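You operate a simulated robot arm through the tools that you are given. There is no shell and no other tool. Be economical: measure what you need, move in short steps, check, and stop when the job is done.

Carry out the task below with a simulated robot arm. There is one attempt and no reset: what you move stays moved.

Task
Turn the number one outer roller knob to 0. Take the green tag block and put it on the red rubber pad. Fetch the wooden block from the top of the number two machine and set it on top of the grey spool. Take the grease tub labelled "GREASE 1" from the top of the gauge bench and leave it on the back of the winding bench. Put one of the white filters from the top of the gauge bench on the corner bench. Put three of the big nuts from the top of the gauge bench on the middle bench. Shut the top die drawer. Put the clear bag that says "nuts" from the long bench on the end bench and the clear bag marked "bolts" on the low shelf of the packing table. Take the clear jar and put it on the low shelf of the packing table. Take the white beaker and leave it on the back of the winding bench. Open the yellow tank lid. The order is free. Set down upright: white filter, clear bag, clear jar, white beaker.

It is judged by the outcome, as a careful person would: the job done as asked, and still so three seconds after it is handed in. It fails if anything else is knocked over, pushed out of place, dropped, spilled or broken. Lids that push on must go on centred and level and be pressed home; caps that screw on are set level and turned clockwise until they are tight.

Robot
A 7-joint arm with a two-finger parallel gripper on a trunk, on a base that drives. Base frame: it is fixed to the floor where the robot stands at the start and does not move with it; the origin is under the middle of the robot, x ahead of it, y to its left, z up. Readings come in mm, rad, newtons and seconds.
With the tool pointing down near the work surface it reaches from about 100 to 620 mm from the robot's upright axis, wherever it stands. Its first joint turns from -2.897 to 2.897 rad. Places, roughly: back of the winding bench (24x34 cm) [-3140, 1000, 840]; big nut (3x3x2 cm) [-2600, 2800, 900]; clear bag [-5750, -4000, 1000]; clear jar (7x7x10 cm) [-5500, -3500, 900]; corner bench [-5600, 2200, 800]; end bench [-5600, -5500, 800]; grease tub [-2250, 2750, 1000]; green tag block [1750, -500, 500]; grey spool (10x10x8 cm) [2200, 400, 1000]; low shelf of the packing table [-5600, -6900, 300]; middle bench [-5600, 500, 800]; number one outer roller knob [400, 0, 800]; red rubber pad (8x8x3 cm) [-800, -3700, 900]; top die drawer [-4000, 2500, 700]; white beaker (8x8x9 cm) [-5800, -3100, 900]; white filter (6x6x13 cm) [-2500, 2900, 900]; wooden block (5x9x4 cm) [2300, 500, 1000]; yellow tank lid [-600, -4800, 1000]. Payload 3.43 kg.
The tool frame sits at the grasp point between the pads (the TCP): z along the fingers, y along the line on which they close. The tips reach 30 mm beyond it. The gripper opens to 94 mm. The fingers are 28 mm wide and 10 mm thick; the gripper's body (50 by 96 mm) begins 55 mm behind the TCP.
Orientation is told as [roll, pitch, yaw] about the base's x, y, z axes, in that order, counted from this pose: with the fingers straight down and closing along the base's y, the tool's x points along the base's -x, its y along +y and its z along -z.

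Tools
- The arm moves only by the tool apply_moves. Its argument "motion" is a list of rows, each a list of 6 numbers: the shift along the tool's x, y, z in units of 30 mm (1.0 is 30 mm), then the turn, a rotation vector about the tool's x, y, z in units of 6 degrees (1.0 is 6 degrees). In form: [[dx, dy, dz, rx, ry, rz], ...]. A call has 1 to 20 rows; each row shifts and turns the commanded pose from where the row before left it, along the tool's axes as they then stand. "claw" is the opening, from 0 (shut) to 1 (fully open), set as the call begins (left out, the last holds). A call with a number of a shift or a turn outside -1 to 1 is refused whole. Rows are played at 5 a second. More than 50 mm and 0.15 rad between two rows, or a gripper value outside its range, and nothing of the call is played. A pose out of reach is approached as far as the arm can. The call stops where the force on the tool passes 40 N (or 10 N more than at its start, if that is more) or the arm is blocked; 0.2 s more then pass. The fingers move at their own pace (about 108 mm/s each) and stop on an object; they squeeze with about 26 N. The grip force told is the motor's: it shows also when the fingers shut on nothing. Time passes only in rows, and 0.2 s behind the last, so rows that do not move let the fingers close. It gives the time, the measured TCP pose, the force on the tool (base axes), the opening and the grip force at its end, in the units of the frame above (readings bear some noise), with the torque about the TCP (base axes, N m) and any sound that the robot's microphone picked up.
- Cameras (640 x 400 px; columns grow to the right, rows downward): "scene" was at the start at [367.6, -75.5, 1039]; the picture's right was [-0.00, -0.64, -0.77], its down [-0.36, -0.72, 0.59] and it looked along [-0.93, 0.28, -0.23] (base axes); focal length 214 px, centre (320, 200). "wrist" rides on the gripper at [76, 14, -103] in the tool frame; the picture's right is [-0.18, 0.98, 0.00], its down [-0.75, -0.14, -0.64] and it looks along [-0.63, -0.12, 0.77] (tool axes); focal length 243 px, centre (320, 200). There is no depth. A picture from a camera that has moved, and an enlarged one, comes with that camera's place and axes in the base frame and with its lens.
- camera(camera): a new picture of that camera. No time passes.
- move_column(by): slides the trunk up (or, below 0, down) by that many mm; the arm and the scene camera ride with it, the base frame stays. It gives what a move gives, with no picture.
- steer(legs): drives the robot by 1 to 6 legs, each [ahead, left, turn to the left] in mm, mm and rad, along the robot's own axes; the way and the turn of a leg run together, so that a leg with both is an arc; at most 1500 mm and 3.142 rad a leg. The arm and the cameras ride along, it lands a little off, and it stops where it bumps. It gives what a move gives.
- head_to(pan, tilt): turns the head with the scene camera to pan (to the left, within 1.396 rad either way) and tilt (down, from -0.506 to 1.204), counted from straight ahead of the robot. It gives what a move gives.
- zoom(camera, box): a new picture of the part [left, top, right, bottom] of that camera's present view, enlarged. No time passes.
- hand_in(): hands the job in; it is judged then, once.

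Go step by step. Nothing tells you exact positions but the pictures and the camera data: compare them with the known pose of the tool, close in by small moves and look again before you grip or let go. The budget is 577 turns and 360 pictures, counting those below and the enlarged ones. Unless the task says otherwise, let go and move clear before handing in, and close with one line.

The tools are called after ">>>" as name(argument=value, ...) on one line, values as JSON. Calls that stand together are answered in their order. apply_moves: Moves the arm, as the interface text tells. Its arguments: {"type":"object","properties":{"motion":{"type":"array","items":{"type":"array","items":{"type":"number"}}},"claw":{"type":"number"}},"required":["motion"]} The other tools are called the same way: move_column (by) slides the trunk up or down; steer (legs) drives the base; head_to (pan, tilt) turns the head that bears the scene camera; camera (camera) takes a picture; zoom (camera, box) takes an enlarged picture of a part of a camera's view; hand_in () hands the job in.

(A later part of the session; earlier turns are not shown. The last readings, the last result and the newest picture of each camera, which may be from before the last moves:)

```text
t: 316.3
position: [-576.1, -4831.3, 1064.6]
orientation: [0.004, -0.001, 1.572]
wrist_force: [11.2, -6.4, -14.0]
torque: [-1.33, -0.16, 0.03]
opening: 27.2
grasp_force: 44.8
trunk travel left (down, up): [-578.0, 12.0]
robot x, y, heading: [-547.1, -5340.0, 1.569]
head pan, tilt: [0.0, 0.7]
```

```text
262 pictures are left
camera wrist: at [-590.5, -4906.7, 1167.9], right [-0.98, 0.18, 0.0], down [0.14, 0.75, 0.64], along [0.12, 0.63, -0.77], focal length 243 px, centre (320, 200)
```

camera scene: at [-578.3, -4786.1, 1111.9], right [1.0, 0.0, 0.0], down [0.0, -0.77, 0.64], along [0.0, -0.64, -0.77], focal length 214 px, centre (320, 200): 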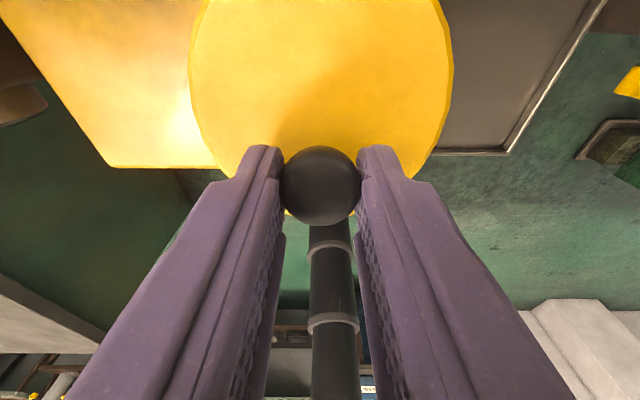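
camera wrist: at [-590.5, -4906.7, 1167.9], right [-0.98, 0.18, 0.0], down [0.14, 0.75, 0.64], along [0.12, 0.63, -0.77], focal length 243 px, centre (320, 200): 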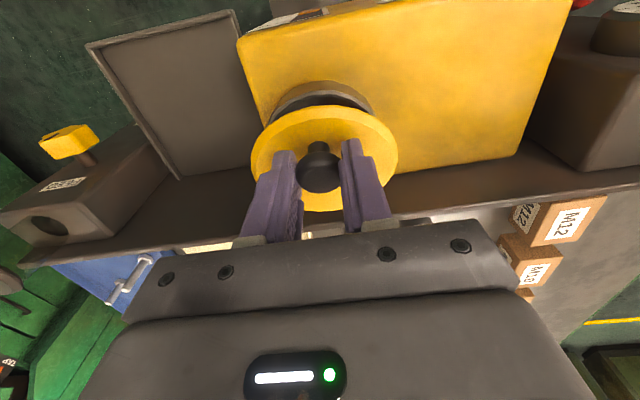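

The lid hinges as expected. Continuing the arc.

>>> apply_moves(motion=[[-0.15, 0, -0.19, 0, 0, 0], [-0.15, 0, -0.18, 0, 0, 0], [-0.18, 0, -0.16, 0, 0, 0], [-0.18, 0, -0.15, 0, 0, 0], [-0.2, 0, -0.13, 0, 0, 0], [-0.21, 0, -0.11, 0, 0, 0], [-0.22, 0, -0.09, 0, 0, 0], [-0.22, 0, -0.07, 0, 0, 0]])

>>> camera(camera="wrist")

>>> camera(camera="scene")

```text
t: 318.1
position: [-575.7, -4788.1, 1100.1]
orientation: [0.003, -0.004, 1.574]
wrist_force: [13.5, -18.0, 6.0]
torque: [-1.55, -0.29, 0.07]
opening: 27.0
grasp_force: 44.4
trunk travel left (down, up): [-578.0, 12.0]
robot x, y, heading: [-543.2, -5339.8, 1.569]
head pan, tilt: [0.0, 0.7]
```

```text
261 pictures are left
camera wrist: at [-590.3, -4864.5, 1201.6], right [-0.98, 0.18, 0.0], down [0.14, 0.75, 0.64], along [0.11, 0.63, -0.76], focal length 243 px, centre (320, 200)
```

wrist: 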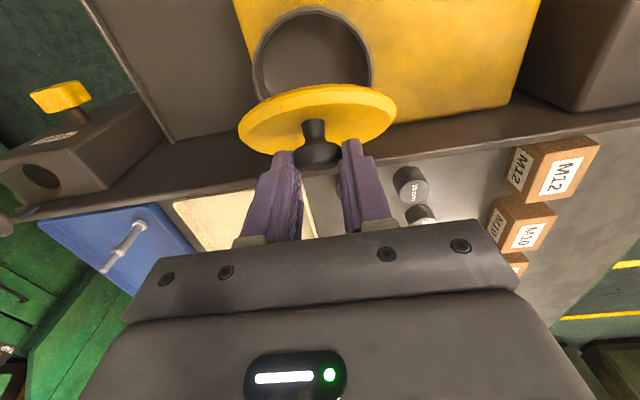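

```text
260 pictures are left
camera scene: at [-578.2, -4743.6, 1146.1], right [1.0, 0.0, 0.0], down [0.0, -0.77, 0.64], along [0.0, -0.64, -0.77], focal length 214 px, centre (320, 200)
```

scene: 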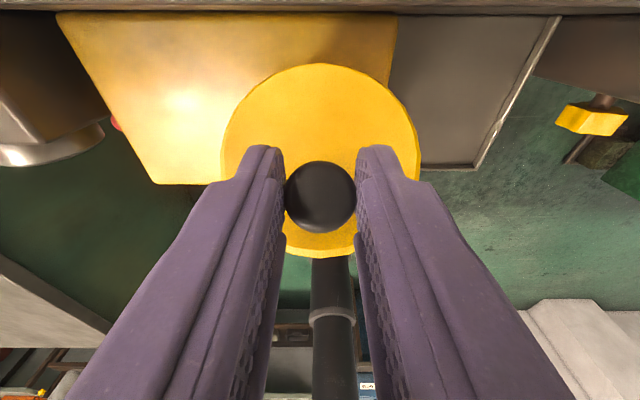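

>>> apply_moves(motion=[[-0.13, 0, 0.03, 0, 0, 0], [-0.2, 0, 0.03, 0, 0, 0], [-0.2, 0, 0.04, 0, 0, 0], [-0.2, 0, 0.06, 0, 0, 0], [-0.2, 0, 0.07, 0, 0, 0], [-0.15, 0, 0.07, 0, 0, 0]])

>>> camera(camera="wrist")

>>> camera(camera="scene")

```text
t: 319.5
position: [-580.0, -4752.3, 1089.0]
orientation: [0.005, -0.004, 1.572]
wrist_force: [1.2, 0.8, -0.1]
torque: [-0.04, 0.02, -0.01]
opening: 0.0
grasp_force: 33.3
trunk travel left (down, up): [-578.0, 12.0]
robot x, y, heading: [-546.8, -5339.8, 1.57]
head pan, tilt: [0.0, 0.7]
```

```text
259 pictures are left
camera wrist: at [-593.1, -4828.8, 1191.1], right [-0.98, 0.18, 0.0], down [0.14, 0.75, 0.64], along [0.11, 0.63, -0.76], focal length 243 px, centre (320, 200)
```

wrist: 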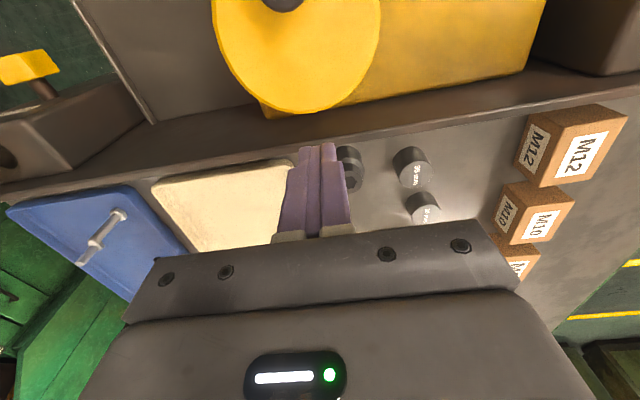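

```text
258 pictures are left
camera scene: at [-581.1, -4707.9, 1135.5], right [1.0, 0.0, 0.0], down [0.0, -0.77, 0.64], along [0.0, -0.64, -0.77], focal length 214 px, centre (320, 200)
```

scene: 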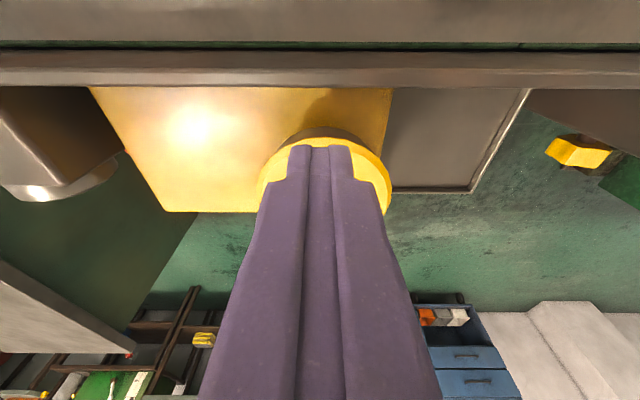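

The knob slipped out near 70° and the lid fell back shut; my radius was too small. I'll go back above the knob and retry with a slightly larger arc.

>>> apply_moves(motion=[[0, 0, -1, 0, 0, 0], [1, 0, 0, 0, 0, 0], [1, -0.1, 0, 0, 0, 0], [0.97, 0, 0, 0, 0, 0]], claw=0.6)

>>> camera(camera="wrist")

>>> camera(camera="scene")

```text
t: 320.5
position: [-578.3, -4843.5, 1117.1]
orientation: [0.004, -0.004, 1.574]
wrist_force: [0.0, 0.3, 0.3]
torque: [0.0, 0.01, -0.01]
opening: 56.4
grasp_force: 0.0
trunk travel left (down, up): [-578.0, 12.0]
robot x, y, heading: [-547.0, -5337.3, 1.566]
head pan, tilt: [0.0, 0.7]
```

```text
257 pictures are left
camera wrist: at [-592.3, -4920.1, 1219.6], right [-0.98, 0.18, 0.0], down [0.14, 0.75, 0.64], along [0.12, 0.63, -0.76], focal length 243 px, centre (320, 200)
```

wrist: 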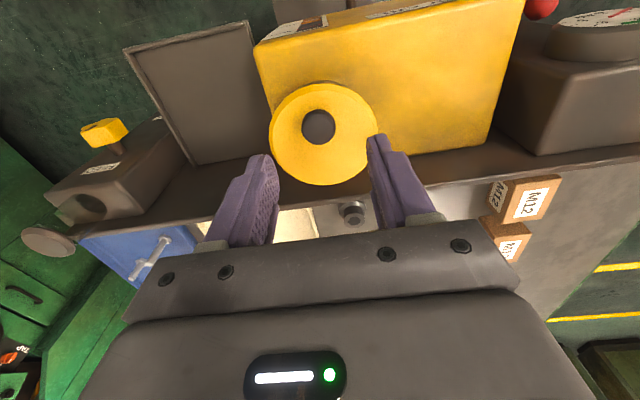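

```text
256 pictures are left
camera scene: at [-580.2, -4799.2, 1164.0], right [1.0, 0.0, 0.0], down [0.0, -0.77, 0.64], along [0.0, -0.64, -0.77], focal length 214 px, centre (320, 200)
```

scene: 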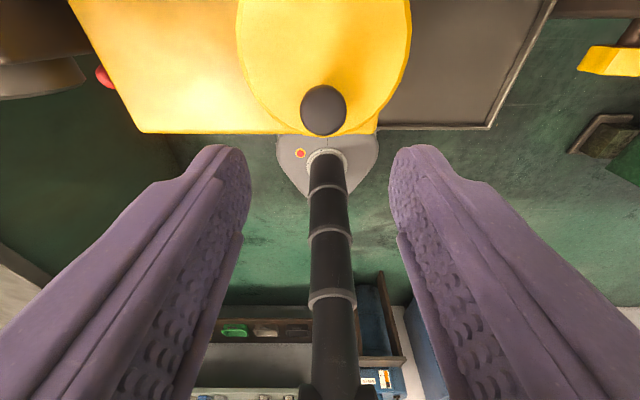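

>>> apply_moves(motion=[[-0.08, -0.03, 1, 0, 0, 0], [0, 0, 1, 0, 0, 0], [0, 0, 0.6, 0, 0, 0], [0, 0, 0, 0, 0, 0]])

>>> apply_moves(motion=[[0, 0, 0, 0, 0, 0], [0, 0, 0, 0, 0, 0], [0, 0, 0, 0, 0, 0]], claw=0)

>>> apply_moves(motion=[[-0.08, 0, -0.22, 0, 0, 0], [-0.08, 0, -0.22, 0, 0, 0], [-0.11, 0, -0.21, 0, 0, 0], [-0.115, 0, -0.21, 0, 0, 0], [-0.217, 0, -0.233, 0, 0.417, 0], [-0.224, 0, -0.223, 0, 0.417, 0], [-0.236, 0, -0.208, 0, 0.417, 0], [-0.246, 0, -0.197, 0, 0.417, 0], [-0.221, 0, -0.147, 0, 0.556, 0], [-0.227, 0, -0.139, 0, 0.556, 0], [-0.235, 0, -0.133, 0, 0.556, 0]])

>>> camera(camera="wrist")

```text
t: 321.5
position: [-576.2, -4839.6, 1040.8]
orientation: [0.003, -0.001, 1.572]
wrist_force: [0.3, -1.0, 3.3]
torque: [-0.09, -0.11, 0.01]
opening: 56.1
grasp_force: 0.4
trunk travel left (down, up): [-578.0, 12.0]
robot x, y, heading: [-545.7, -5337.0, 1.571]
head pan, tilt: [0.0, 0.7]
```

```text
t: 322.3
position: [-576.4, -4839.2, 1040.8]
orientation: [0.002, -0.004, 1.574]
wrist_force: [-0.3, -0.1, 2.7]
torque: [-0.12, 0.01, 0.0]
opening: 26.9
grasp_force: 45.3
trunk travel left (down, up): [-578.0, 12.0]
robot x, y, heading: [-548.1, -5339.6, 1.569]
head pan, tilt: [0.0, 0.7]
```

```text
t: 324.7
position: [-576.3, -4778.1, 1099.6]
orientation: [0.002, 0.347, 1.572]
wrist_force: [-11.2, -15.3, -1.8]
torque: [-1.47, 0.24, -0.1]
opening: 27.3
grasp_force: 44.8
trunk travel left (down, up): [-578.0, 12.0]
robot x, y, heading: [-544.3, -5338.2, 1.566]
head pan, tilt: [0.0, 0.7]
```

```text
255 pictures are left
camera wrist: at [-590.6, -4814.2, 1221.6], right [-0.98, 0.17, -0.06], down [0.14, 0.93, 0.35], along [0.12, 0.33, -0.94], focal length 243 px, centre (320, 200)
```

wrist: 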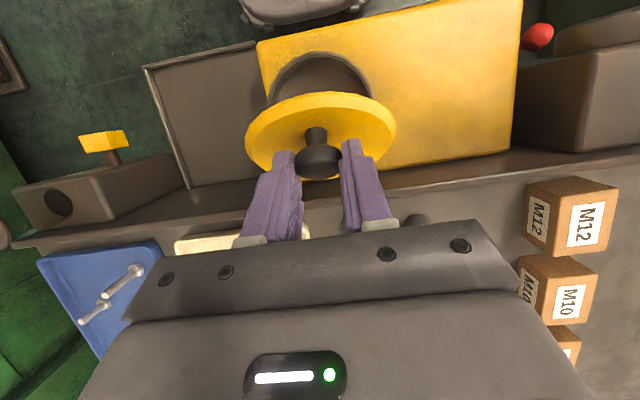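

>>> apply_moves(motion=[[-0.241, 0, -0.127, 0, 0.556, 0], [-0.241, 0, -0.122, 0, 0.556, 0], [-0.244, 0, -0.123, 0, 0.556, 0]])

>>> camera(camera="wrist")

```text
t: 325.5
position: [-575.6, -4763.2, 1105.2]
orientation: [0.003, 0.524, 1.572]
wrist_force: [-13.2, 12.4, -30.9]
torque: [1.2, 0.18, -0.2]
opening: 27.7
grasp_force: 45.5
out of reach, approached as far as the arm can: row 3
trunk travel left (down, up): [-578.0, 12.0]
robot x, y, heading: [-544.6, -5339.0, 1.569]
head pan, tilt: [0.0, 0.7]
```

```text
254 pictures are left
camera wrist: at [-590.6, -4778.3, 1231.3], right [-0.98, 0.16, -0.09], down [0.14, 0.97, 0.18], along [0.12, 0.16, -0.98], focal length 243 px, centre (320, 200)
```

wrist: 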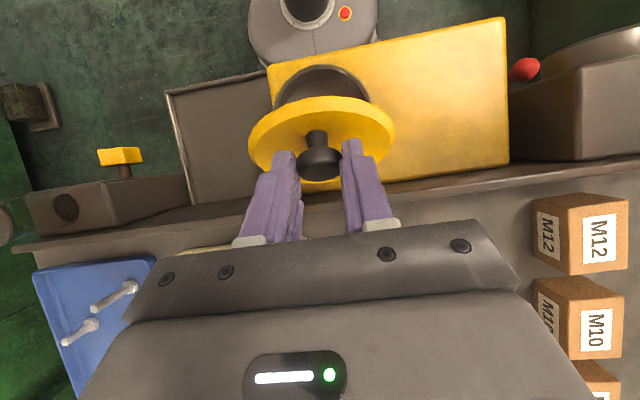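

The arm hit its reach limit. I'll lower the lid by backing off, release, and move the base closer before the final try.

>>> apply_moves(motion=[[0.244, 0, 0.123, 0, -0.556, 0], [0.241, 0, 0.122, 0, -0.556, 0], [0.235, 0, 0.133, 0, -0.556, 0], [0.227, 0, 0.139, 0, -0.556, 0], [0.221, 0, 0.147, 0, -0.556, 0], [0.246, 0, 0.197, 0, -0.417, 0], [0.236, 0, 0.208, 0, -0.417, 0], [0.224, 0, 0.223, 0, -0.417, 0], [0.217, 0, 0.233, 0, -0.417, 0]])

>>> camera(camera="wrist")

```text
t: 327.5
position: [-576.5, -4828.4, 1080.7]
orientation: [0.001, 0.054, 1.571]
wrist_force: [-13.1, 16.5, 6.1]
torque: [1.59, 0.36, 0.0]
opening: 26.9
grasp_force: 44.6
out of reach, approached as far as the arm can: row 1
trunk travel left (down, up): [-578.0, 12.0]
robot x, y, heading: [-547.6, -5340.5, 1.572]
head pan, tilt: [0.0, 0.7]
```

```text
253 pictures are left
camera wrist: at [-590.6, -4899.2, 1186.7], right [-0.98, 0.18, -0.01], down [0.14, 0.79, 0.6], along [0.12, 0.59, -0.8], focal length 243 px, centre (320, 200)
```

wrist: 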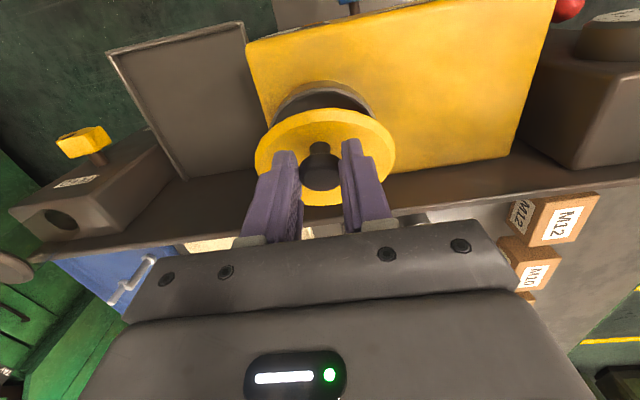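

>>> apply_moves(motion=[[0, 0, 0, 0, 0, 0], [0, 0, 0, 0, 0, 0], [0, 0, -1, 0, -0.5, 0], [0, 0, -1, 0, 0, 0], [1, 0, 0, 0, 0, 0], [1, 0, 0, 0, 0, 0], [1, 0, 0, 0, 0, 0]], claw=0.6)

>>> steer(legs=[[110, 0, 0]])

>>> camera(camera="wrist")

>>> camera(camera="scene")

```text
t: 329.1
position: [-575.8, -4919.5, 1141.3]
orientation: [0.001, 0.001, 1.572]
wrist_force: [-0.7, 0.4, 0.5]
torque: [0.05, -0.01, 0.02]
opening: 56.6
grasp_force: 0.0
trunk travel left (down, up): [-578.0, 12.0]
robot x, y, heading: [-546.9, -5341.3, 1.571]
head pan, tilt: [0.0, 0.7]
```

```text
t: 330.3
position: [-575.4, -4808.9, 1140.8]
orientation: [0.001, 0.004, 1.572]
wrist_force: [0.4, 0.3, -1.0]
torque: [-0.01, 0.01, -0.02]
opening: 56.3
grasp_force: 0.1
trunk travel left (down, up): [-578.0, 12.0]
robot x, y, heading: [-547.0, -5231.2, 1.57]
head pan, tilt: [0.0, 0.7]
```

```text
252 pictures are left
camera wrist: at [-589.0, -4885.0, 1243.2], right [-0.98, 0.18, 0.0], down [0.14, 0.76, 0.64], along [0.11, 0.63, -0.77], focal length 243 px, centre (320, 200)
```

wrist: 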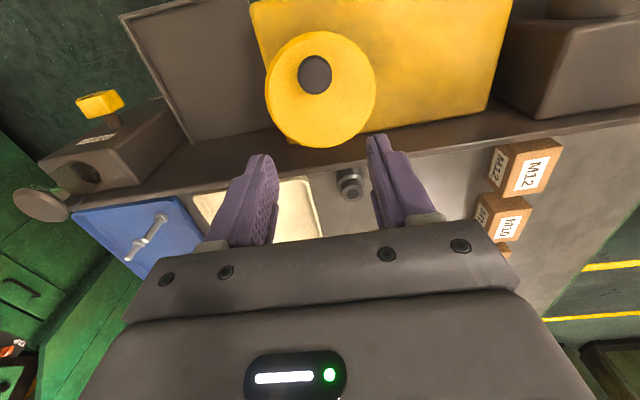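

```text
251 pictures are left
camera scene: at [-577.0, -4764.5, 1186.7], right [1.0, 0.0, 0.0], down [0.0, -0.76, 0.65], along [0.0, -0.65, -0.76], focal length 214 px, centre (320, 200)
```

scene: 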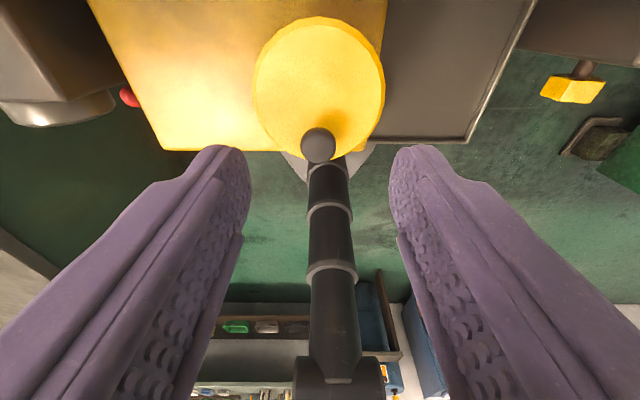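

>>> apply_moves(motion=[[1, 0.04, 0, 0, 0, 0], [0.05, 0, 1, 0, 0, 0], [0, 0, 1, 0, 0, 0], [0, 0, 0.75, 0, 0, 0], [0, 0, 0.6, 0, 0, 0], [0, 0, 0, 0, 0, 0]])

>>> apply_moves(motion=[[0, 0, 0, 0, 0, 0], [0, 0, 0, 0, 0, 0], [0, 0, 0, 0, 0, 0]], claw=0)

>>> apply_moves(motion=[[-0.08, 0, -0.22, 0, 0, 0], [-0.08, 0, -0.22, 0, 0, 0], [-0.11, 0, -0.21, 0, 0, 0], [-0.115, 0, -0.21, 0, 0, 0], [-0.217, 0, -0.233, 0, 0.417, 0], [-0.224, 0, -0.223, 0, 0.417, 0], [-0.236, 0, -0.208, 0, 0.417, 0], [-0.246, 0, -0.197, 0, 0.417, 0], [-0.221, 0, -0.147, 0, 0.556, 0], [-0.227, 0, -0.139, 0, 0.556, 0], [-0.235, 0, -0.133, 0, 0.556, 0], [-0.241, 0, -0.127, 0, 0.556, 0], [-0.241, 0, -0.122, 0, 0.556, 0], [-0.244, 0, -0.123, 0, 0.556, 0]])

>>> camera(camera="wrist")

```text
t: 331.7
position: [-577.1, -4841.4, 1041.3]
orientation: [0.001, 0.004, 1.573]
wrist_force: [-0.7, -2.2, 8.4]
torque: [0.06, -0.28, 0.01]
opening: 56.2
grasp_force: 0.0
trunk travel left (down, up): [-578.0, 12.0]
robot x, y, heading: [-549.4, -5228.6, 1.57]
head pan, tilt: [0.0, 0.7]
```

```text
t: 332.5
position: [-576.7, -4842.5, 1041.0]
orientation: [0.005, 0.001, 1.575]
wrist_force: [2.0, 0.7, 8.3]
torque: [0.19, -0.03, 0.0]
opening: 27.0
grasp_force: 44.8
trunk travel left (down, up): [-578.0, 12.0]
robot x, y, heading: [-546.4, -5231.4, 1.571]
head pan, tilt: [0.0, 0.7]
```

```text
t: 335.5
position: [-576.0, -4755.8, 1099.2]
orientation: [0.002, 0.528, 1.575]
wrist_force: [0.7, -14.5, 9.1]
torque: [-1.43, -0.02, 0.01]
opening: 27.2
grasp_force: 45.1
trunk travel left (down, up): [-578.0, 12.0]
robot x, y, heading: [-544.4, -5231.4, 1.571]
head pan, tilt: [0.0, 0.7]
```

```text
250 pictures are left
camera wrist: at [-590.5, -4770.7, 1226.4], right [-0.98, 0.16, -0.09], down [0.14, 0.97, 0.18], along [0.12, 0.16, -0.98], focal length 243 px, centre (320, 200)
```

wrist: 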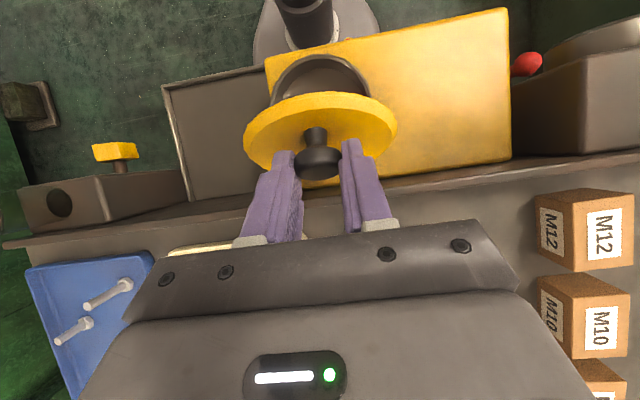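

>>> apply_moves(motion=[[-0.21, 0, -0.17, 0, 0.333, 0], [-0.22, 0, -0.14, 0, 0.333, 0], [-0.247, 0, -0.086, 0, 0.333, 0]])

>>> camera(camera="wrist")

```text
t: 336.3
position: [-576.5, -4730.8, 1098.6]
orientation: [0.004, 0.634, 1.577]
wrist_force: [4.3, -14.9, -4.7]
torque: [-1.23, -0.04, 0.08]
opening: 26.8
grasp_force: 44.7
trunk travel left (down, up): [-578.0, 12.0]
robot x, y, heading: [-544.3, -5232.4, 1.574]
head pan, tilt: [0.0, 0.7]
```

```text
249 pictures are left
camera wrist: at [-590.4, -4732.7, 1226.3], right [-0.98, 0.15, -0.11], down [0.14, 0.99, 0.07], along [0.12, 0.06, -0.99], focal length 243 px, centre (320, 200)
```

wrist: 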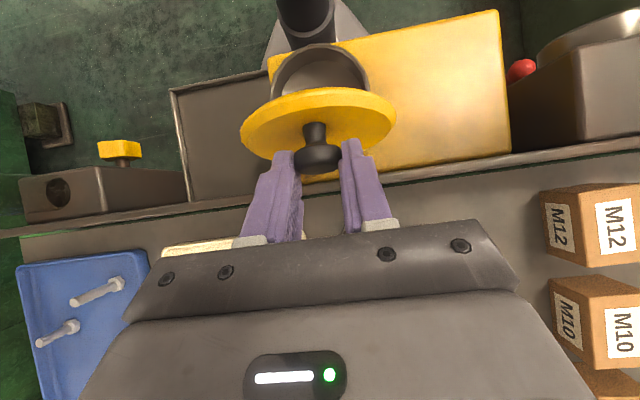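

>>> apply_moves(motion=[[-0.225, 0, -0.098, 0, 0.25, 0], [-0.244, 0, -0.082, 0, 0.25, 0], [-0.258, 0, -0.068, 0, 0.25, 0], [-0.267, 0, -0.057, 0, 0.25, 0]])

>>> camera(camera="wrist")

>>> camera(camera="scene")

```text
t: 337.3
position: [-576.4, -4713.5, 1093.6]
orientation: [0.002, 0.736, 1.575]
wrist_force: [0.2, 6.9, -19.3]
torque: [1.57, -0.01, 0.01]
opening: 27.5
grasp_force: 45.4
out of reach, approached as far as the arm can: row 4
trunk travel left (down, up): [-578.0, 12.0]
robot x, y, heading: [-544.1, -5229.7, 1.575]
head pan, tilt: [0.0, 0.7]
```

```text
248 pictures are left
camera wrist: at [-590.4, -4700.6, 1220.8], right [-0.98, 0.13, -0.12], down [0.14, 0.99, -0.03], along [0.12, -0.05, -0.99], focal length 243 px, centre (320, 200)
```

wrist: 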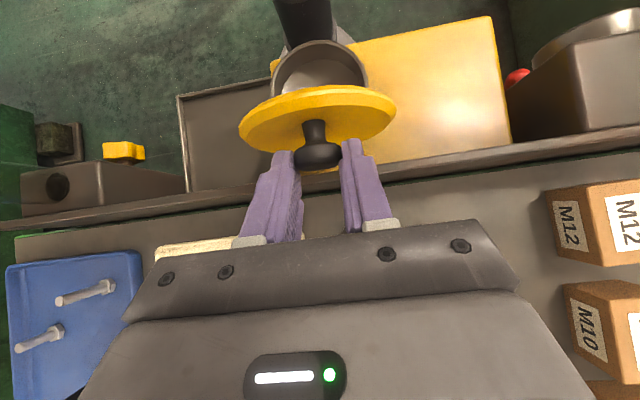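

```text
247 pictures are left
camera scene: at [-578.4, -4650.2, 1097.5], right [1.0, 0.0, 0.0], down [0.0, -0.13, 0.99], along [0.0, -0.99, -0.13], focal length 214 px, centre (320, 200)
```

scene: 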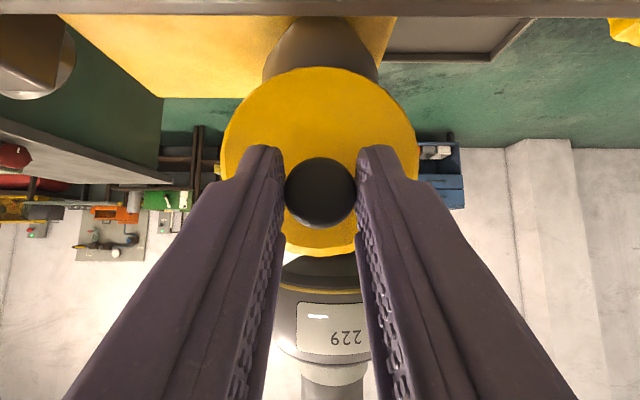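

>>> apply_moves(motion=[[-0.043, 0, -0.01, 0, -1, 0], [-0.044, 0, -0.005, 0, -1, 0], [-0.044, 0, 0, 0, -1, 0], [-0.044, 0, 0.004, 0, -1, 0], [-0.044, 0, 0.008, 0, -1, 0], [0, 0, 0, 0, 0, 0]])

>>> camera(camera="wrist")

>>> camera(camera="scene")

```text
t: 338.7
position: [-576.2, -4709.4, 1093.7]
orientation: [0.001, 0.211, 1.576]
wrist_force: [-0.1, 0.3, -0.7]
torque: [-0.01, -0.01, 0.03]
opening: 0.0
grasp_force: 32.4
trunk travel left (down, up): [-578.0, 12.0]
robot x, y, heading: [-546.2, -5234.2, 1.569]
head pan, tilt: [0.0, 0.7]
```

```text
246 pictures are left
camera wrist: at [-590.3, -4762.5, 1209.0], right [-0.98, 0.18, -0.04], down [0.14, 0.87, 0.47], along [0.11, 0.46, -0.88], focal length 243 px, centre (320, 200)
```

wrist: 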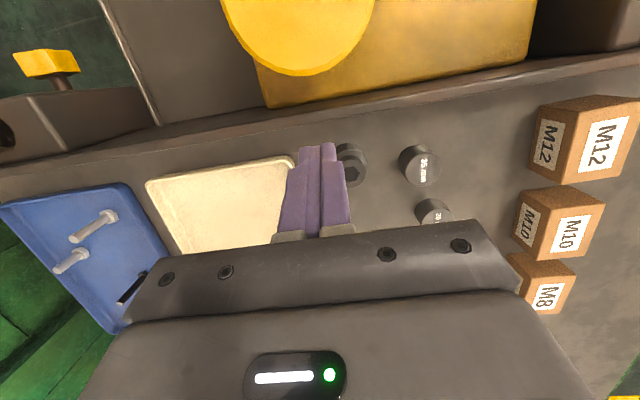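

```text
245 pictures are left
camera scene: at [-578.3, -4656.7, 1128.5], right [1.0, 0.0, 0.0], down [0.0, -0.61, 0.79], along [0.0, -0.79, -0.61], focal length 214 px, centre (320, 200)
```

scene: 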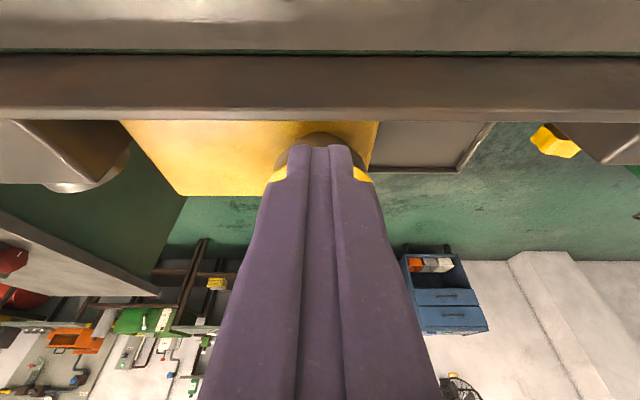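

It fell back at about 82°—I need more reach to pass vertical. I'll raise the hand, drive the base about 90 mm nearer, and repeat with a longer arc.

>>> apply_moves(motion=[[0, 0, -1, 0, -1, 0], [0, 0, -1, 0, -1, 0], [1, 0, 0, 0, 0, 0], [1, 0, 0, 0, 0, 0], [1, 0, 0, 0, 0, 0], [1, 0, 0, 0, 0, 0], [1, 0, 0, 0, 0, 0], [1, 0, 0, 0, 0, 0], [1, 0, 0, 0, 0, 0]], claw=0.6)

>>> steer(legs=[[90, 0, 0]])

>>> head_to(pan=0, tilt=0.2)

>>> camera(camera="scene")

```text
t: 340.7
position: [-575.2, -4914.3, 1153.6]
orientation: [0.001, 0.004, 1.573]
wrist_force: [0.1, -1.2, 0.2]
torque: [0.0, 0.01, 0.01]
opening: 56.5
grasp_force: 0.2
trunk travel left (down, up): [-578.0, 12.0]
robot x, y, heading: [-547.9, -5228.8, 1.575]
head pan, tilt: [0.0, 0.7]
```

```text
t: 341.8
position: [-577.4, -4818.3, 1153.2]
orientation: [0.002, 0.005, 1.575]
wrist_force: [0.2, -0.1, 0.5]
torque: [-0.04, -0.02, -0.02]
opening: 56.5
grasp_force: 0.1
trunk travel left (down, up): [-578.0, 12.0]
robot x, y, heading: [-548.3, -5141.6, 1.574]
head pan, tilt: [0.0, 0.7]
```

```text
t: 342.8
position: [-576.5, -4820.3, 1153.9]
orientation: [0.002, 0.002, 1.573]
wrist_force: [-0.6, 0.7, 0.4]
torque: [-0.04, 0.01, -0.01]
opening: 56.2
grasp_force: 0.1
trunk travel left (down, up): [-578.0, 12.0]
robot x, y, heading: [-549.3, -5137.7, 1.569]
head pan, tilt: [0.0, 0.201]
```

```text
244 pictures are left
camera scene: at [-578.7, -4730.2, 1191.1], right [1.0, 0.0, 0.0], down [0.0, -0.98, 0.2], along [0.0, -0.2, -0.98], focal length 214 px, centre (320, 200)
```

scene: 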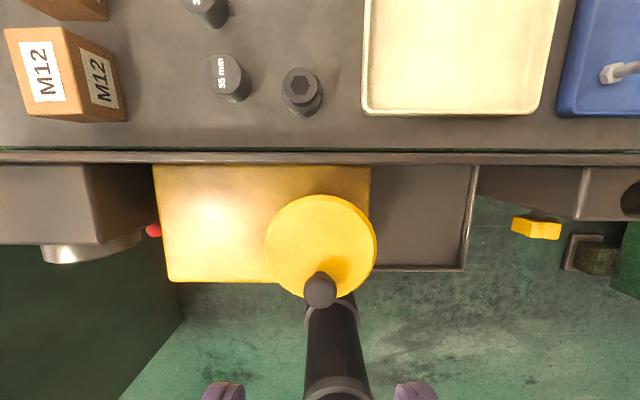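

>>> apply_moves(motion=[[0.7, 0.04, 0, 0, 0, 0], [0, 0, 1, 0, 0, 0], [0, 0, 1, 0, 0, 0], [0, 0, 1, 0, 0, 0], [0, 0, 0.76, 0, 0, 0], [0, 0, 0, 0, 0, 0]])

>>> apply_moves(motion=[[0, 0, 0, 0, 0, 0], [0, 0, 0, 0, 0, 0], [0, 0, 0, 0, 0, 0]], claw=0)

>>> apply_moves(motion=[[-0.08, 0, -0.22, 0, 0, 0], [-0.08, 0, -0.22, 0, 0, 0], [-0.11, 0, -0.21, 0, 0, 0], [-0.115, 0, -0.21, 0, 0, 0], [-0.217, 0, -0.233, 0, 0.417, 0], [-0.224, 0, -0.223, 0, 0.417, 0], [-0.236, 0, -0.208, 0, 0.417, 0], [-0.246, 0, -0.197, 0, 0.417, 0], [-0.221, 0, -0.147, 0, 0.556, 0], [-0.227, 0, -0.139, 0, 0.556, 0], [-0.235, 0, -0.133, 0, 0.556, 0], [-0.241, 0, -0.127, 0, 0.556, 0], [-0.241, 0, -0.122, 0, 0.556, 0], [-0.244, 0, -0.123, 0, 0.556, 0], [-0.21, 0, -0.17, 0, 0.333, 0], [-0.22, 0, -0.14, 0, 0.333, 0], [-0.247, 0, -0.086, 0, 0.333, 0]])

>>> apply_moves(motion=[[-0.225, 0, -0.098, 0, 0.25, 0], [-0.244, 0, -0.082, 0, 0.25, 0], [-0.258, 0, -0.068, 0, 0.25, 0], [-0.267, 0, -0.057, 0, 0.25, 0]])

>>> camera(camera="wrist")

```text
t: 344.1
position: [-579.2, -4841.4, 1042.4]
orientation: [0.002, 0.004, 1.574]
wrist_force: [0.2, -0.5, -0.2]
torque: [0.04, 0.01, 0.03]
opening: 56.5
grasp_force: 0.1
trunk travel left (down, up): [-578.0, 12.0]
robot x, y, heading: [-544.1, -5141.6, 1.574]
head pan, tilt: [0.0, 0.201]
```

```text
t: 344.9
position: [-575.8, -4841.2, 1044.6]
orientation: [0.002, 0.003, 1.573]
wrist_force: [12.0, -0.1, -3.7]
torque: [-0.24, -0.21, -0.08]
opening: 27.0
grasp_force: 44.9
trunk travel left (down, up): [-578.0, 12.0]
robot x, y, heading: [-547.7, -5140.5, 1.573]
head pan, tilt: [0.0, 0.201]
```

```text
t: 348.6
position: [-575.9, -4731.8, 1099.3]
orientation: [0.004, 0.631, 1.576]
wrist_force: [13.9, -15.2, -8.9]
torque: [-1.17, -0.13, 0.28]
opening: 26.9
grasp_force: 44.5
trunk travel left (down, up): [-578.0, 12.0]
robot x, y, heading: [-550.8, -5140.2, 1.571]
head pan, tilt: [0.0, 0.201]
```

```text
t: 349.6
position: [-576.3, -4701.0, 1088.3]
orientation: [0.006, 0.738, 1.577]
wrist_force: [20.1, -6.7, 16.8]
torque: [-1.59, -0.22, 0.48]
opening: 27.1
grasp_force: 45.2
trunk travel left (down, up): [-578.0, 12.0]
robot x, y, heading: [-546.2, -5137.1, 1.572]
head pan, tilt: [0.0, 0.201]
```

```text
243 pictures are left
camera wrist: at [-590.4, -4689.5, 1215.0], right [-0.98, 0.13, -0.12], down [0.14, 0.99, -0.03], along [0.11, -0.05, -0.99], focal length 243 px, centre (320, 200)
```

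wrist: 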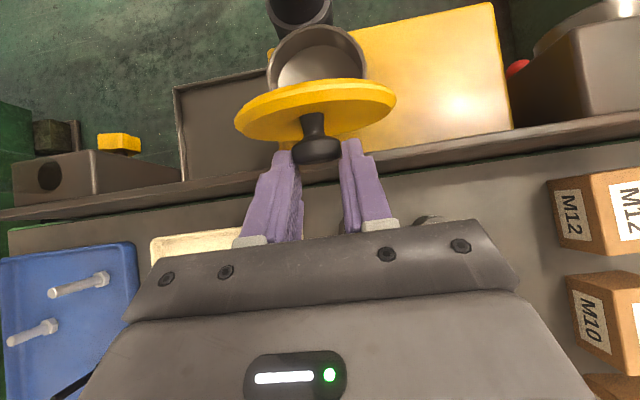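

>>> apply_moves(motion=[[-0.26, 0, -0.1, 0, 0.43, 0], [-0.283, 0, -0.065, 0, 0.43, 0], [-0.295, 0, -0.06, 0, 0.43, 0]])

>>> camera(camera="wrist")

>>> head_to(pan=0, tilt=0.7)

>>> camera(camera="scene")

```text
t: 350.4
position: [-578.7, -4684.2, 1073.2]
orientation: [0.007, 0.872, 1.579]
wrist_force: [23.2, -20.9, -6.8]
torque: [0.94, -0.05, 0.53]
opening: 27.2
grasp_force: 44.6
trunk travel left (down, up): [-578.0, 12.0]
robot x, y, heading: [-546.3, -5139.2, 1.577]
head pan, tilt: [0.0, 0.201]
```

```text
242 pictures are left
camera wrist: at [-590.4, -4653.8, 1197.9], right [-0.98, 0.12, -0.14], down [0.14, 0.98, -0.16], along [0.11, -0.18, -0.98], focal length 243 px, centre (320, 200)
```

wrist: 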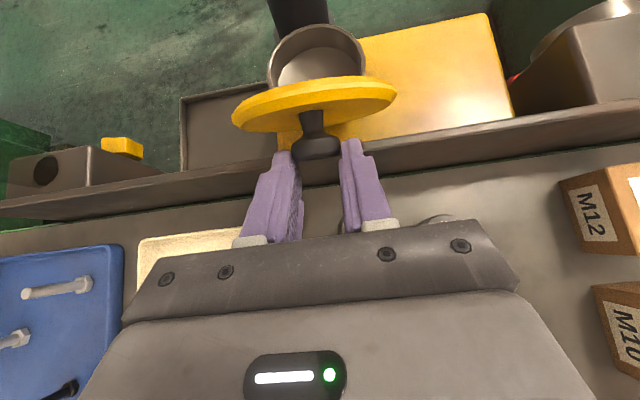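

```text
t: 351.3
position: [-576.0, -4682.1, 1075.2]
orientation: [0.009, 0.871, 1.579]
wrist_force: [25.5, -29.6, -17.7]
torque: [0.24, -0.05, 0.58]
opening: 27.0
grasp_force: 44.8
trunk travel left (down, up): [-578.0, 12.0]
robot x, y, heading: [-540.1, -5141.8, 1.575]
head pan, tilt: [0.0, 0.7]
```

```text
241 pictures are left
camera scene: at [-578.6, -4619.8, 1069.4], right [1.0, 0.0, 0.0], down [0.0, 0.0, 1.0], along [0.0, -1.0, 0.0], focal length 214 px, centre (320, 200)
```

scene: 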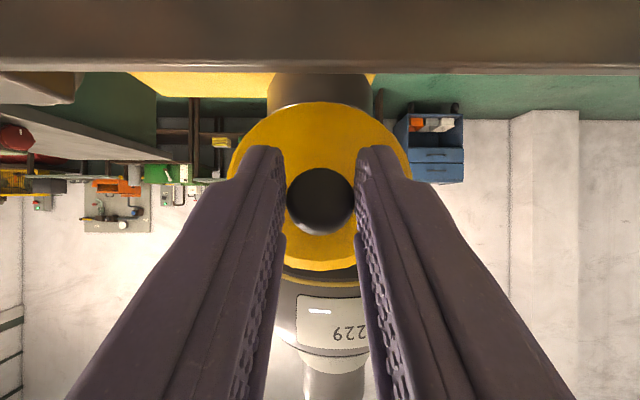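

The lid is now past vertical (~107°) and seems at its stop. I'll release and back away along the tool axis.

>>> apply_moves(motion=[[0, 0, 0, 0, 0, 0], [0, 0, 0, 0, 0, 0], [0, 0, -0.5, 0, 0, 0], [0, 0, -1, 0, 0, 0], [0, 0, -1, 0, 0, 0]], claw=0.6)

>>> camera(camera="wrist")

```text
t: 352.5
position: [-579.3, -4636.1, 1123.5]
orientation: [0.003, 0.87, 1.577]
wrist_force: [0.3, 0.0, 0.2]
torque: [0.0, 0.04, -0.02]
opening: 56.6
grasp_force: 0.0
out of reach, approached as far as the arm can: row 4, 5
trunk travel left (down, up): [-578.0, 12.0]
robot x, y, heading: [-545.2, -5140.8, 1.569]
head pan, tilt: [0.0, 0.7]
```

```text
240 pictures are left
camera wrist: at [-593.4, -4607.2, 1248.1], right [-0.98, 0.12, -0.14], down [0.14, 0.98, -0.16], along [0.12, -0.18, -0.98], focal length 243 px, centre (320, 200)
```

wrist: 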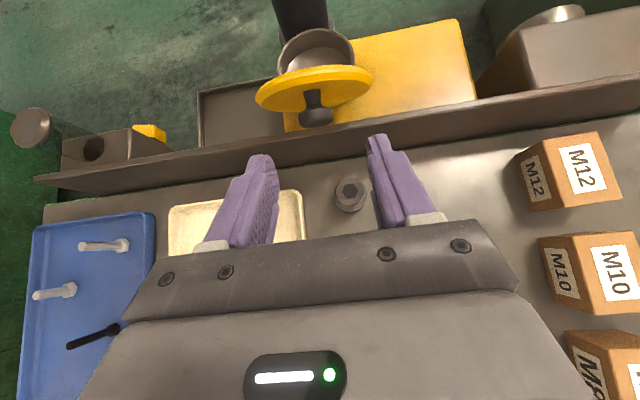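

The lid stays open. Now raise the hand clear of it before backing off.

>>> apply_moves(motion=[[0.77, 0, -0.64, 0, -0.5, 0], [0.75, 0, -0.68, 0, -0.5, 0], [0.7, 0, -0.72, 0, -0.5, 0], [0.65, 0, -0.75, 0, -0.5, 0]])

>>> camera(camera="wrist")

```text
t: 353.5
position: [-581.8, -4561.3, 1218.5]
orientation: [0.004, 0.664, 1.577]
wrist_force: [0.2, 0.2, -0.1]
torque: [0.0, 0.0, 0.01]
opening: 56.3
grasp_force: 0.0
out of reach, approached as far as the arm can: row 1, 2, 3, 4
trunk travel left (down, up): [-578.0, 12.0]
robot x, y, heading: [-549.0, -5142.7, 1.57]
head pan, tilt: [0.0, 0.7]
```

```text
239 pictures are left
camera wrist: at [-595.5, -4558.4, 1345.5], right [-0.98, 0.14, -0.11], down [0.14, 0.99, 0.04], along [0.12, 0.02, -0.99], focal length 243 px, centre (320, 200)
```

wrist: 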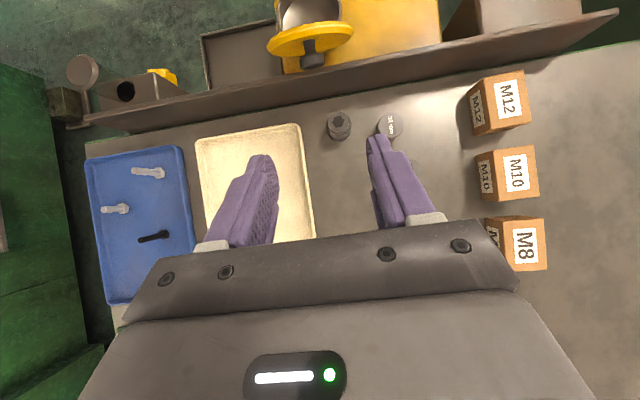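

>>> apply_moves(motion=[[0.3, 0, -0.3, 0, -1, 0], [0.3, 0, -0.2, 0, -1, 0], [0.3, 0, 0, 0, -1, 0], [0.3, 0, 0, 0, -1, 0], [0.3, 0, 0, 0, -1, 0], [0.3, 0, 0, 0, -1, 0], [0.3, 0, 0, 0, -0.34, 0]])

>>> steer(legs=[[-400, 0, 0]])

>>> camera(camera="wrist")

```text
t: 355.1
position: [-592.9, -4426.4, 1209.4]
orientation: [0.002, -0.001, 1.575]
wrist_force: [0.5, 0.1, 0.1]
torque: [-0.01, 0.0, 0.01]
opening: 56.4
grasp_force: 0.0
out of reach, approached as far as the arm can: row 1, 2, 3, 4, 5, 6, 7
trunk travel left (down, up): [-578.0, 12.0]
robot x, y, heading: [-545.2, -5136.9, 1.571]
head pan, tilt: [0.0, 0.7]
```

```text
t: 357.6
position: [-592.3, -4825.6, 1209.9]
orientation: [0.002, 0.002, 1.574]
wrist_force: [0.2, -1.3, -0.1]
torque: [0.03, 0.01, 0.01]
opening: 56.6
grasp_force: 0.1
trunk travel left (down, up): [-578.0, 12.0]
robot x, y, heading: [-546.4, -5537.5, 1.571]
head pan, tilt: [0.0, 0.7]
```

```text
238 pictures are left
camera wrist: at [-605.8, -4901.6, 1311.3], right [-0.98, 0.18, 0.0], down [0.14, 0.75, 0.64], along [0.11, 0.63, -0.77], focal length 243 px, centre (320, 200)
```

wrist: 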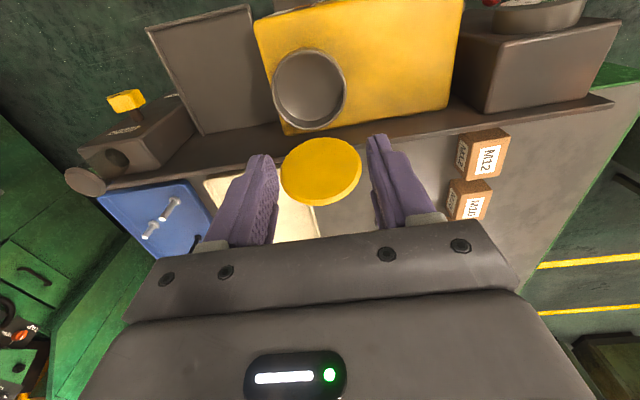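

The tank lid is open and stays. Next the far-west area (long bench with bags, jar, beaker). I'll fold the arm and drive back to the aisle and west.

>>> apply_moves(motion=[[1, 0, 0, 0, 0, 0], [1, 0, 0, 0, 0, 0], [1, 0, 0, 0, 0, 0], [1, 0, 0, 0, 0, 0], [1, 0, 0, 0, 0, 0], [1, 0, 0, 0, 0, 0], [1, 0, 0, 0, 0, 0], [1, 0, 0, 0, 0, 0], [1, 0, 0, 0, 0, 0], [1, 0, 0, 0, 0, 0], [1, -1, 0, 0, 0, 0]])

>>> steer(legs=[[0, -1010, 0], [1500, 0, 0], [1500, 0, 0], [250, 0, 0], [0, 0, 1.571]])

>>> steer(legs=[[1500, 0, 0], [1500, 0, 0]])

>>> apply_moves(motion=[[0, 0, 0, 0, -1, 0], [0, 0, 0, 0, -1, 0], [0, 0, 0, 0, -1, 0], [0, 0, 0, 0, -1, 0], [0, 0, 0, 0, -1, 0], [0, 0, 0, 0, -1, 0]])

>>> head_to(pan=0, tilt=-0.5)

>>> camera(camera="scene")

```text
t: 360.0
position: [-584.2, -4851.5, 1117.0]
orientation: [0.003, 0.003, 1.577]
wrist_force: [0.2, -0.4, -0.5]
torque: [0.03, -0.02, 0.03]
opening: 56.6
grasp_force: 0.1
out of reach, approached as far as the arm can: row 1, 2, 3, 4, 5, 6, 7, 8, 9, 10, 11
trunk travel left (down, up): [-578.0, 12.0]
robot x, y, heading: [-546.5, -5532.4, 1.576]
head pan, tilt: [0.0, 0.7]
```

```text
t: 384.5
position: [-273.6, -2315.7, 1118.9]
orientation: [0.002, 0.003, -3.119]
wrist_force: [1.1, 0.6, -0.1]
torque: [-0.01, 0.01, 0.02]
opening: 56.3
grasp_force: 0.2
trunk travel left (down, up): [-578.0, 12.0]
robot x, y, heading: [409.6, -2261.3, -3.123]
head pan, tilt: [0.0, 0.7]
```

```text
t: 398.9
position: [-3253.1, -2397.9, 1117.4]
orientation: [0.001, 0.003, -3.12]
wrist_force: [0.1, 0.2, -0.2]
torque: [0.02, 0.02, -0.02]
opening: 56.5
grasp_force: 0.1
trunk travel left (down, up): [-578.0, 12.0]
robot x, y, heading: [-2566.9, -2341.9, -3.122]
head pan, tilt: [0.0, 0.7]
```

```text
t: 400.3
position: [-3339.5, -2407.4, 1081.0]
orientation: [0.003, -0.627, -3.119]
wrist_force: [-0.3, -0.8, -0.1]
torque: [0.0, 0.0, 0.01]
opening: 56.5
grasp_force: 0.1
out of reach, approached as far as the arm can: row 1, 2, 3, 4, 5, 6
trunk travel left (down, up): [-578.0, 12.0]
robot x, y, heading: [-2567.0, -2339.9, -3.117]
head pan, tilt: [0.0, 0.7]
```

```text
t: 401.7
position: [-3339.8, -2406.8, 1079.7]
orientation: [0.003, -0.623, -3.119]
wrist_force: [0.1, -0.1, 1.1]
torque: [-0.01, -0.01, -0.01]
opening: 56.4
grasp_force: 0.1
trunk travel left (down, up): [-578.0, 12.0]
robot x, y, heading: [-2566.5, -2345.2, -3.121]
head pan, tilt: [0.0, -0.499]
```

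```text
237 pictures are left
camera scene: at [-3425.8, -2409.1, 1219.7], right [-0.02, 1.0, 0.0], down [0.43, 0.01, -0.9], along [-0.9, -0.02, -0.43], focal length 214 px, centre (320, 200)
```

scene: 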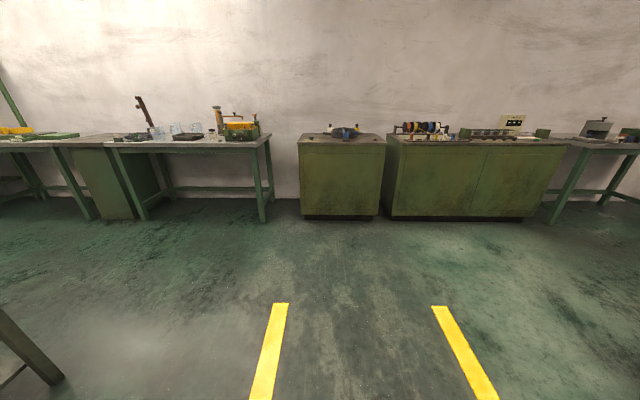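

>>> zoom(camera="scene", box=[90, 90, 290, 215])

>>> zoom(camera="scene", box=[290, 90, 640, 230])

>>> apply_moves(motion=[[1, 0, 0, 0, 1, 0], [1, 0, 0, 0, 1, 0], [1, 0, 0, 0, 1, 0], [1, 0, 0, 0, 1, 0], [1, 0, 0, 0, 1, 0], [1, 0, 0, 0, 1, 0], [1, 0, 0, 0, 0, 0], [1, 0, 0, 0, 0, 0], [1, 0, 0, 0, 0, 0], [1, 0, 0, 0, 0, 0]])

```text
3.20 times, centred on (190, 152) of scene
camera zoom: at [-3425.8, -2409.1, 1219.7], right [-0.02, 1.0, 0.0], down [0.43, 0.01, -0.9], along [-0.9, -0.02, -0.43], focal length 686 px, centre (736, 352)
```

zoom: 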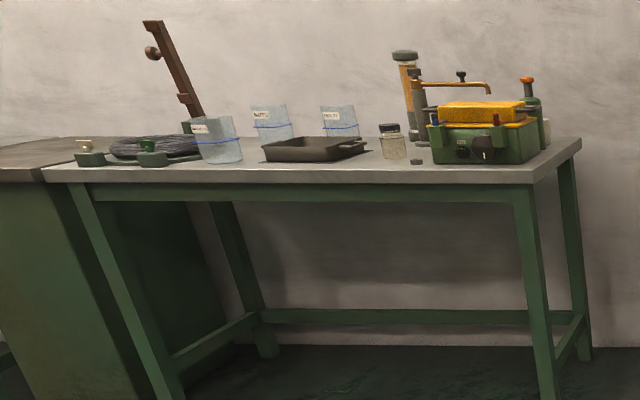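

```text
1.83 times, centred on (465, 160) of scene
camera zoom: at [-3425.8, -2409.1, 1219.7], right [-0.02, 1.0, 0.0], down [0.43, 0.01, -0.9], along [-0.9, -0.02, -0.43], focal length 392 px, centre (55, 273)
```

zoom: 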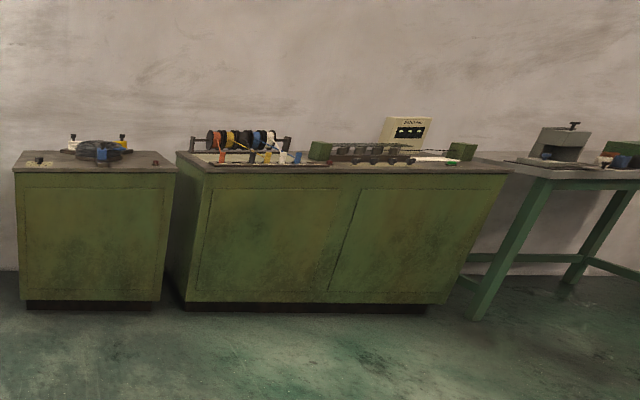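

```text
t: 403.9
position: [-3208.1, -2403.8, 1023.4]
orientation: [0.001, 0.006, -3.121]
wrist_force: [-0.2, 0.2, -0.1]
torque: [0.0, 0.02, -0.02]
opening: 56.4
grasp_force: 0.1
out of reach, approached as far as the arm can: row 2, 4, 5, 6, 7, 8, 9, 10
trunk travel left (down, up): [-578.0, 12.0]
robot x, y, heading: [-2571.7, -2345.2, -3.115]
head pan, tilt: [0.0, -0.499]
```

>>> apply_moves(motion=[[1, 0, 0, 0, 0, 0], [1, 0, 0, 0, 0, 0], [1, 0, 0, 0, 0, 0], [1, 0, 0, 0, 0, 0], [1, 0, 0, 0, 0, 0], [1, 0, 0, 0, 0, 0], [1, 0, 0, 0, 0, 0], [1, 0, 0, 0, 0, 0]])

```text
t: 405.7
position: [-3206.7, -2407.1, 1021.4]
orientation: [0.003, 0.004, -3.118]
wrist_force: [0.4, -1.2, 0.1]
torque: [-0.02, 0.0, 0.0]
opening: 56.6
grasp_force: 0.2
out of reach, approached as far as the arm can: row 1, 2, 3, 4, 5, 6, 7, 8
trunk travel left (down, up): [-578.0, 12.0]
robot x, y, heading: [-2568.9, -2344.1, -3.116]
head pan, tilt: [0.0, -0.499]
```

The commanded pose has drifted out of the reachable range; I'll step it back until the arm follows again.

>>> apply_moves(motion=[[-1, 0, 0, 0, 0, 0], [-1, 0, 0, 0, 0, 0], [-1, 0, 0, 0, 0, 0], [-1, 0, 0, 0, 0, 0], [-1, 0, 0, 0, 0, 0], [-1, 0, 0, 0, 0, 0], [-1, 0, 0, 0, 0, 0], [-1, 0, 0, 0, 0, 0], [-1, 0, 0, 0, 0, 0], [-1, 0, 0, 0, 0, 0], [-1, 0, 0, 0, 0, 0], [-1, 0, 0, 0, 0, 0]])

```text
t: 408.3
position: [-3223.2, -2402.6, 1044.9]
orientation: [0.003, 0.004, -3.121]
wrist_force: [0.4, -0.7, 0.0]
torque: [0.03, 0.03, 0.02]
opening: 56.4
grasp_force: 0.2
out of reach, approached as far as the arm can: row 1, 2, 3, 4, 5, 6, 7, 8, 9, 10, 11, 12
trunk travel left (down, up): [-578.0, 12.0]
robot x, y, heading: [-2565.0, -2346.8, -3.118]
head pan, tilt: [0.0, -0.499]
```

>>> apply_moves(motion=[[-1, 0, 0, 0, 0, 0], [-1, 0, 0, 0, 0, 0], [-1, 0, 0, 0, 0, 0], [-1, 0, 0, 0, 0, 0], [-1, 0, 0, 0, 0, 0], [-1, 0, 0, 0, 0, 0], [-1, 0, 0, 0, 0, 0], [-1, 0, 0, 0, 0, 0], [-1, 0, 0, 0, 0, 0], [-1, 0, 0, 0, 0, 0], [-1, 0, 0, 0, 0, 0], [-1, 0, 0, 0, 0, 0], [-1, 0, 0, 0, 0, 0], [-1, 0, 0, 0, 0, 0], [-1, 0, 0, 0, 0, 0], [-1, 0, 0, 0, 0, 0]])

```text
t: 411.7
position: [-3252.5, -2395.0, 1107.7]
orientation: [0.001, 0.004, -3.119]
wrist_force: [0.0, 0.8, -0.8]
torque: [0.0, -0.01, -0.01]
opening: 56.4
grasp_force: 0.1
out of reach, approached as far as the arm can: row 1, 2, 3, 4, 5, 6, 7, 8, 9, 10, 11, 12, 13, 14, 15, 16
trunk travel left (down, up): [-578.0, 12.0]
robot x, y, heading: [-2569.7, -2343.3, -3.121]
head pan, tilt: [0.0, -0.499]
```

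>>> apply_moves(motion=[[0, 0, -1, 0, 0, 0], [0, 0, -1, 0, 0, 0], [0, 0, -1, 0, 0, 0], [0, 0, -1, 0, 0, 0], [0, 0, -1, 0, 0, 0], [0, 0, -1, 0, 0, 0], [0, 0, -1, 0, 0, 0], [0, 0, -1, 0, 0, 0]])

```text
t: 413.5
position: [-3296.2, -2396.9, 1337.0]
orientation: [0.001, 0.004, -3.118]
wrist_force: [-0.3, 0.3, -0.3]
torque: [0.01, 0.02, 0.04]
opening: 56.4
grasp_force: 0.1
out of reach, approached as far as the arm can: row 1, 2, 3, 4, 5, 6, 8
trunk travel left (down, up): [-578.0, 12.0]
robot x, y, heading: [-2570.6, -2341.0, -3.122]
head pan, tilt: [0.0, -0.499]
```

>>> apply_moves(motion=[[1, 0, 0, 0, 0, 0], [1, 0, 0, 0, 0, 0], [1, 0, 0, 0, 0, 0], [1, 0, 0, 0, 0, 0], [1, 0, 0, 0, 0, 0], [1, 0, 0, 0, 0, 0], [1, 0, 0, 0, 0, 0], [1, 0, 0, 0, 0, 0]])

```text
t: 415.3
position: [-3297.5, -2401.2, 1335.4]
orientation: [0.002, 0.004, -3.12]
wrist_force: [0.7, 0.0, -1.7]
torque: [-0.01, 0.02, 0.01]
opening: 56.3
grasp_force: 0.1
out of reach, approached as far as the arm can: row 1, 2, 3, 4, 5, 6, 7, 8
trunk travel left (down, up): [-578.0, 12.0]
robot x, y, heading: [-2568.5, -2343.7, -3.119]
head pan, tilt: [0.0, -0.499]
```

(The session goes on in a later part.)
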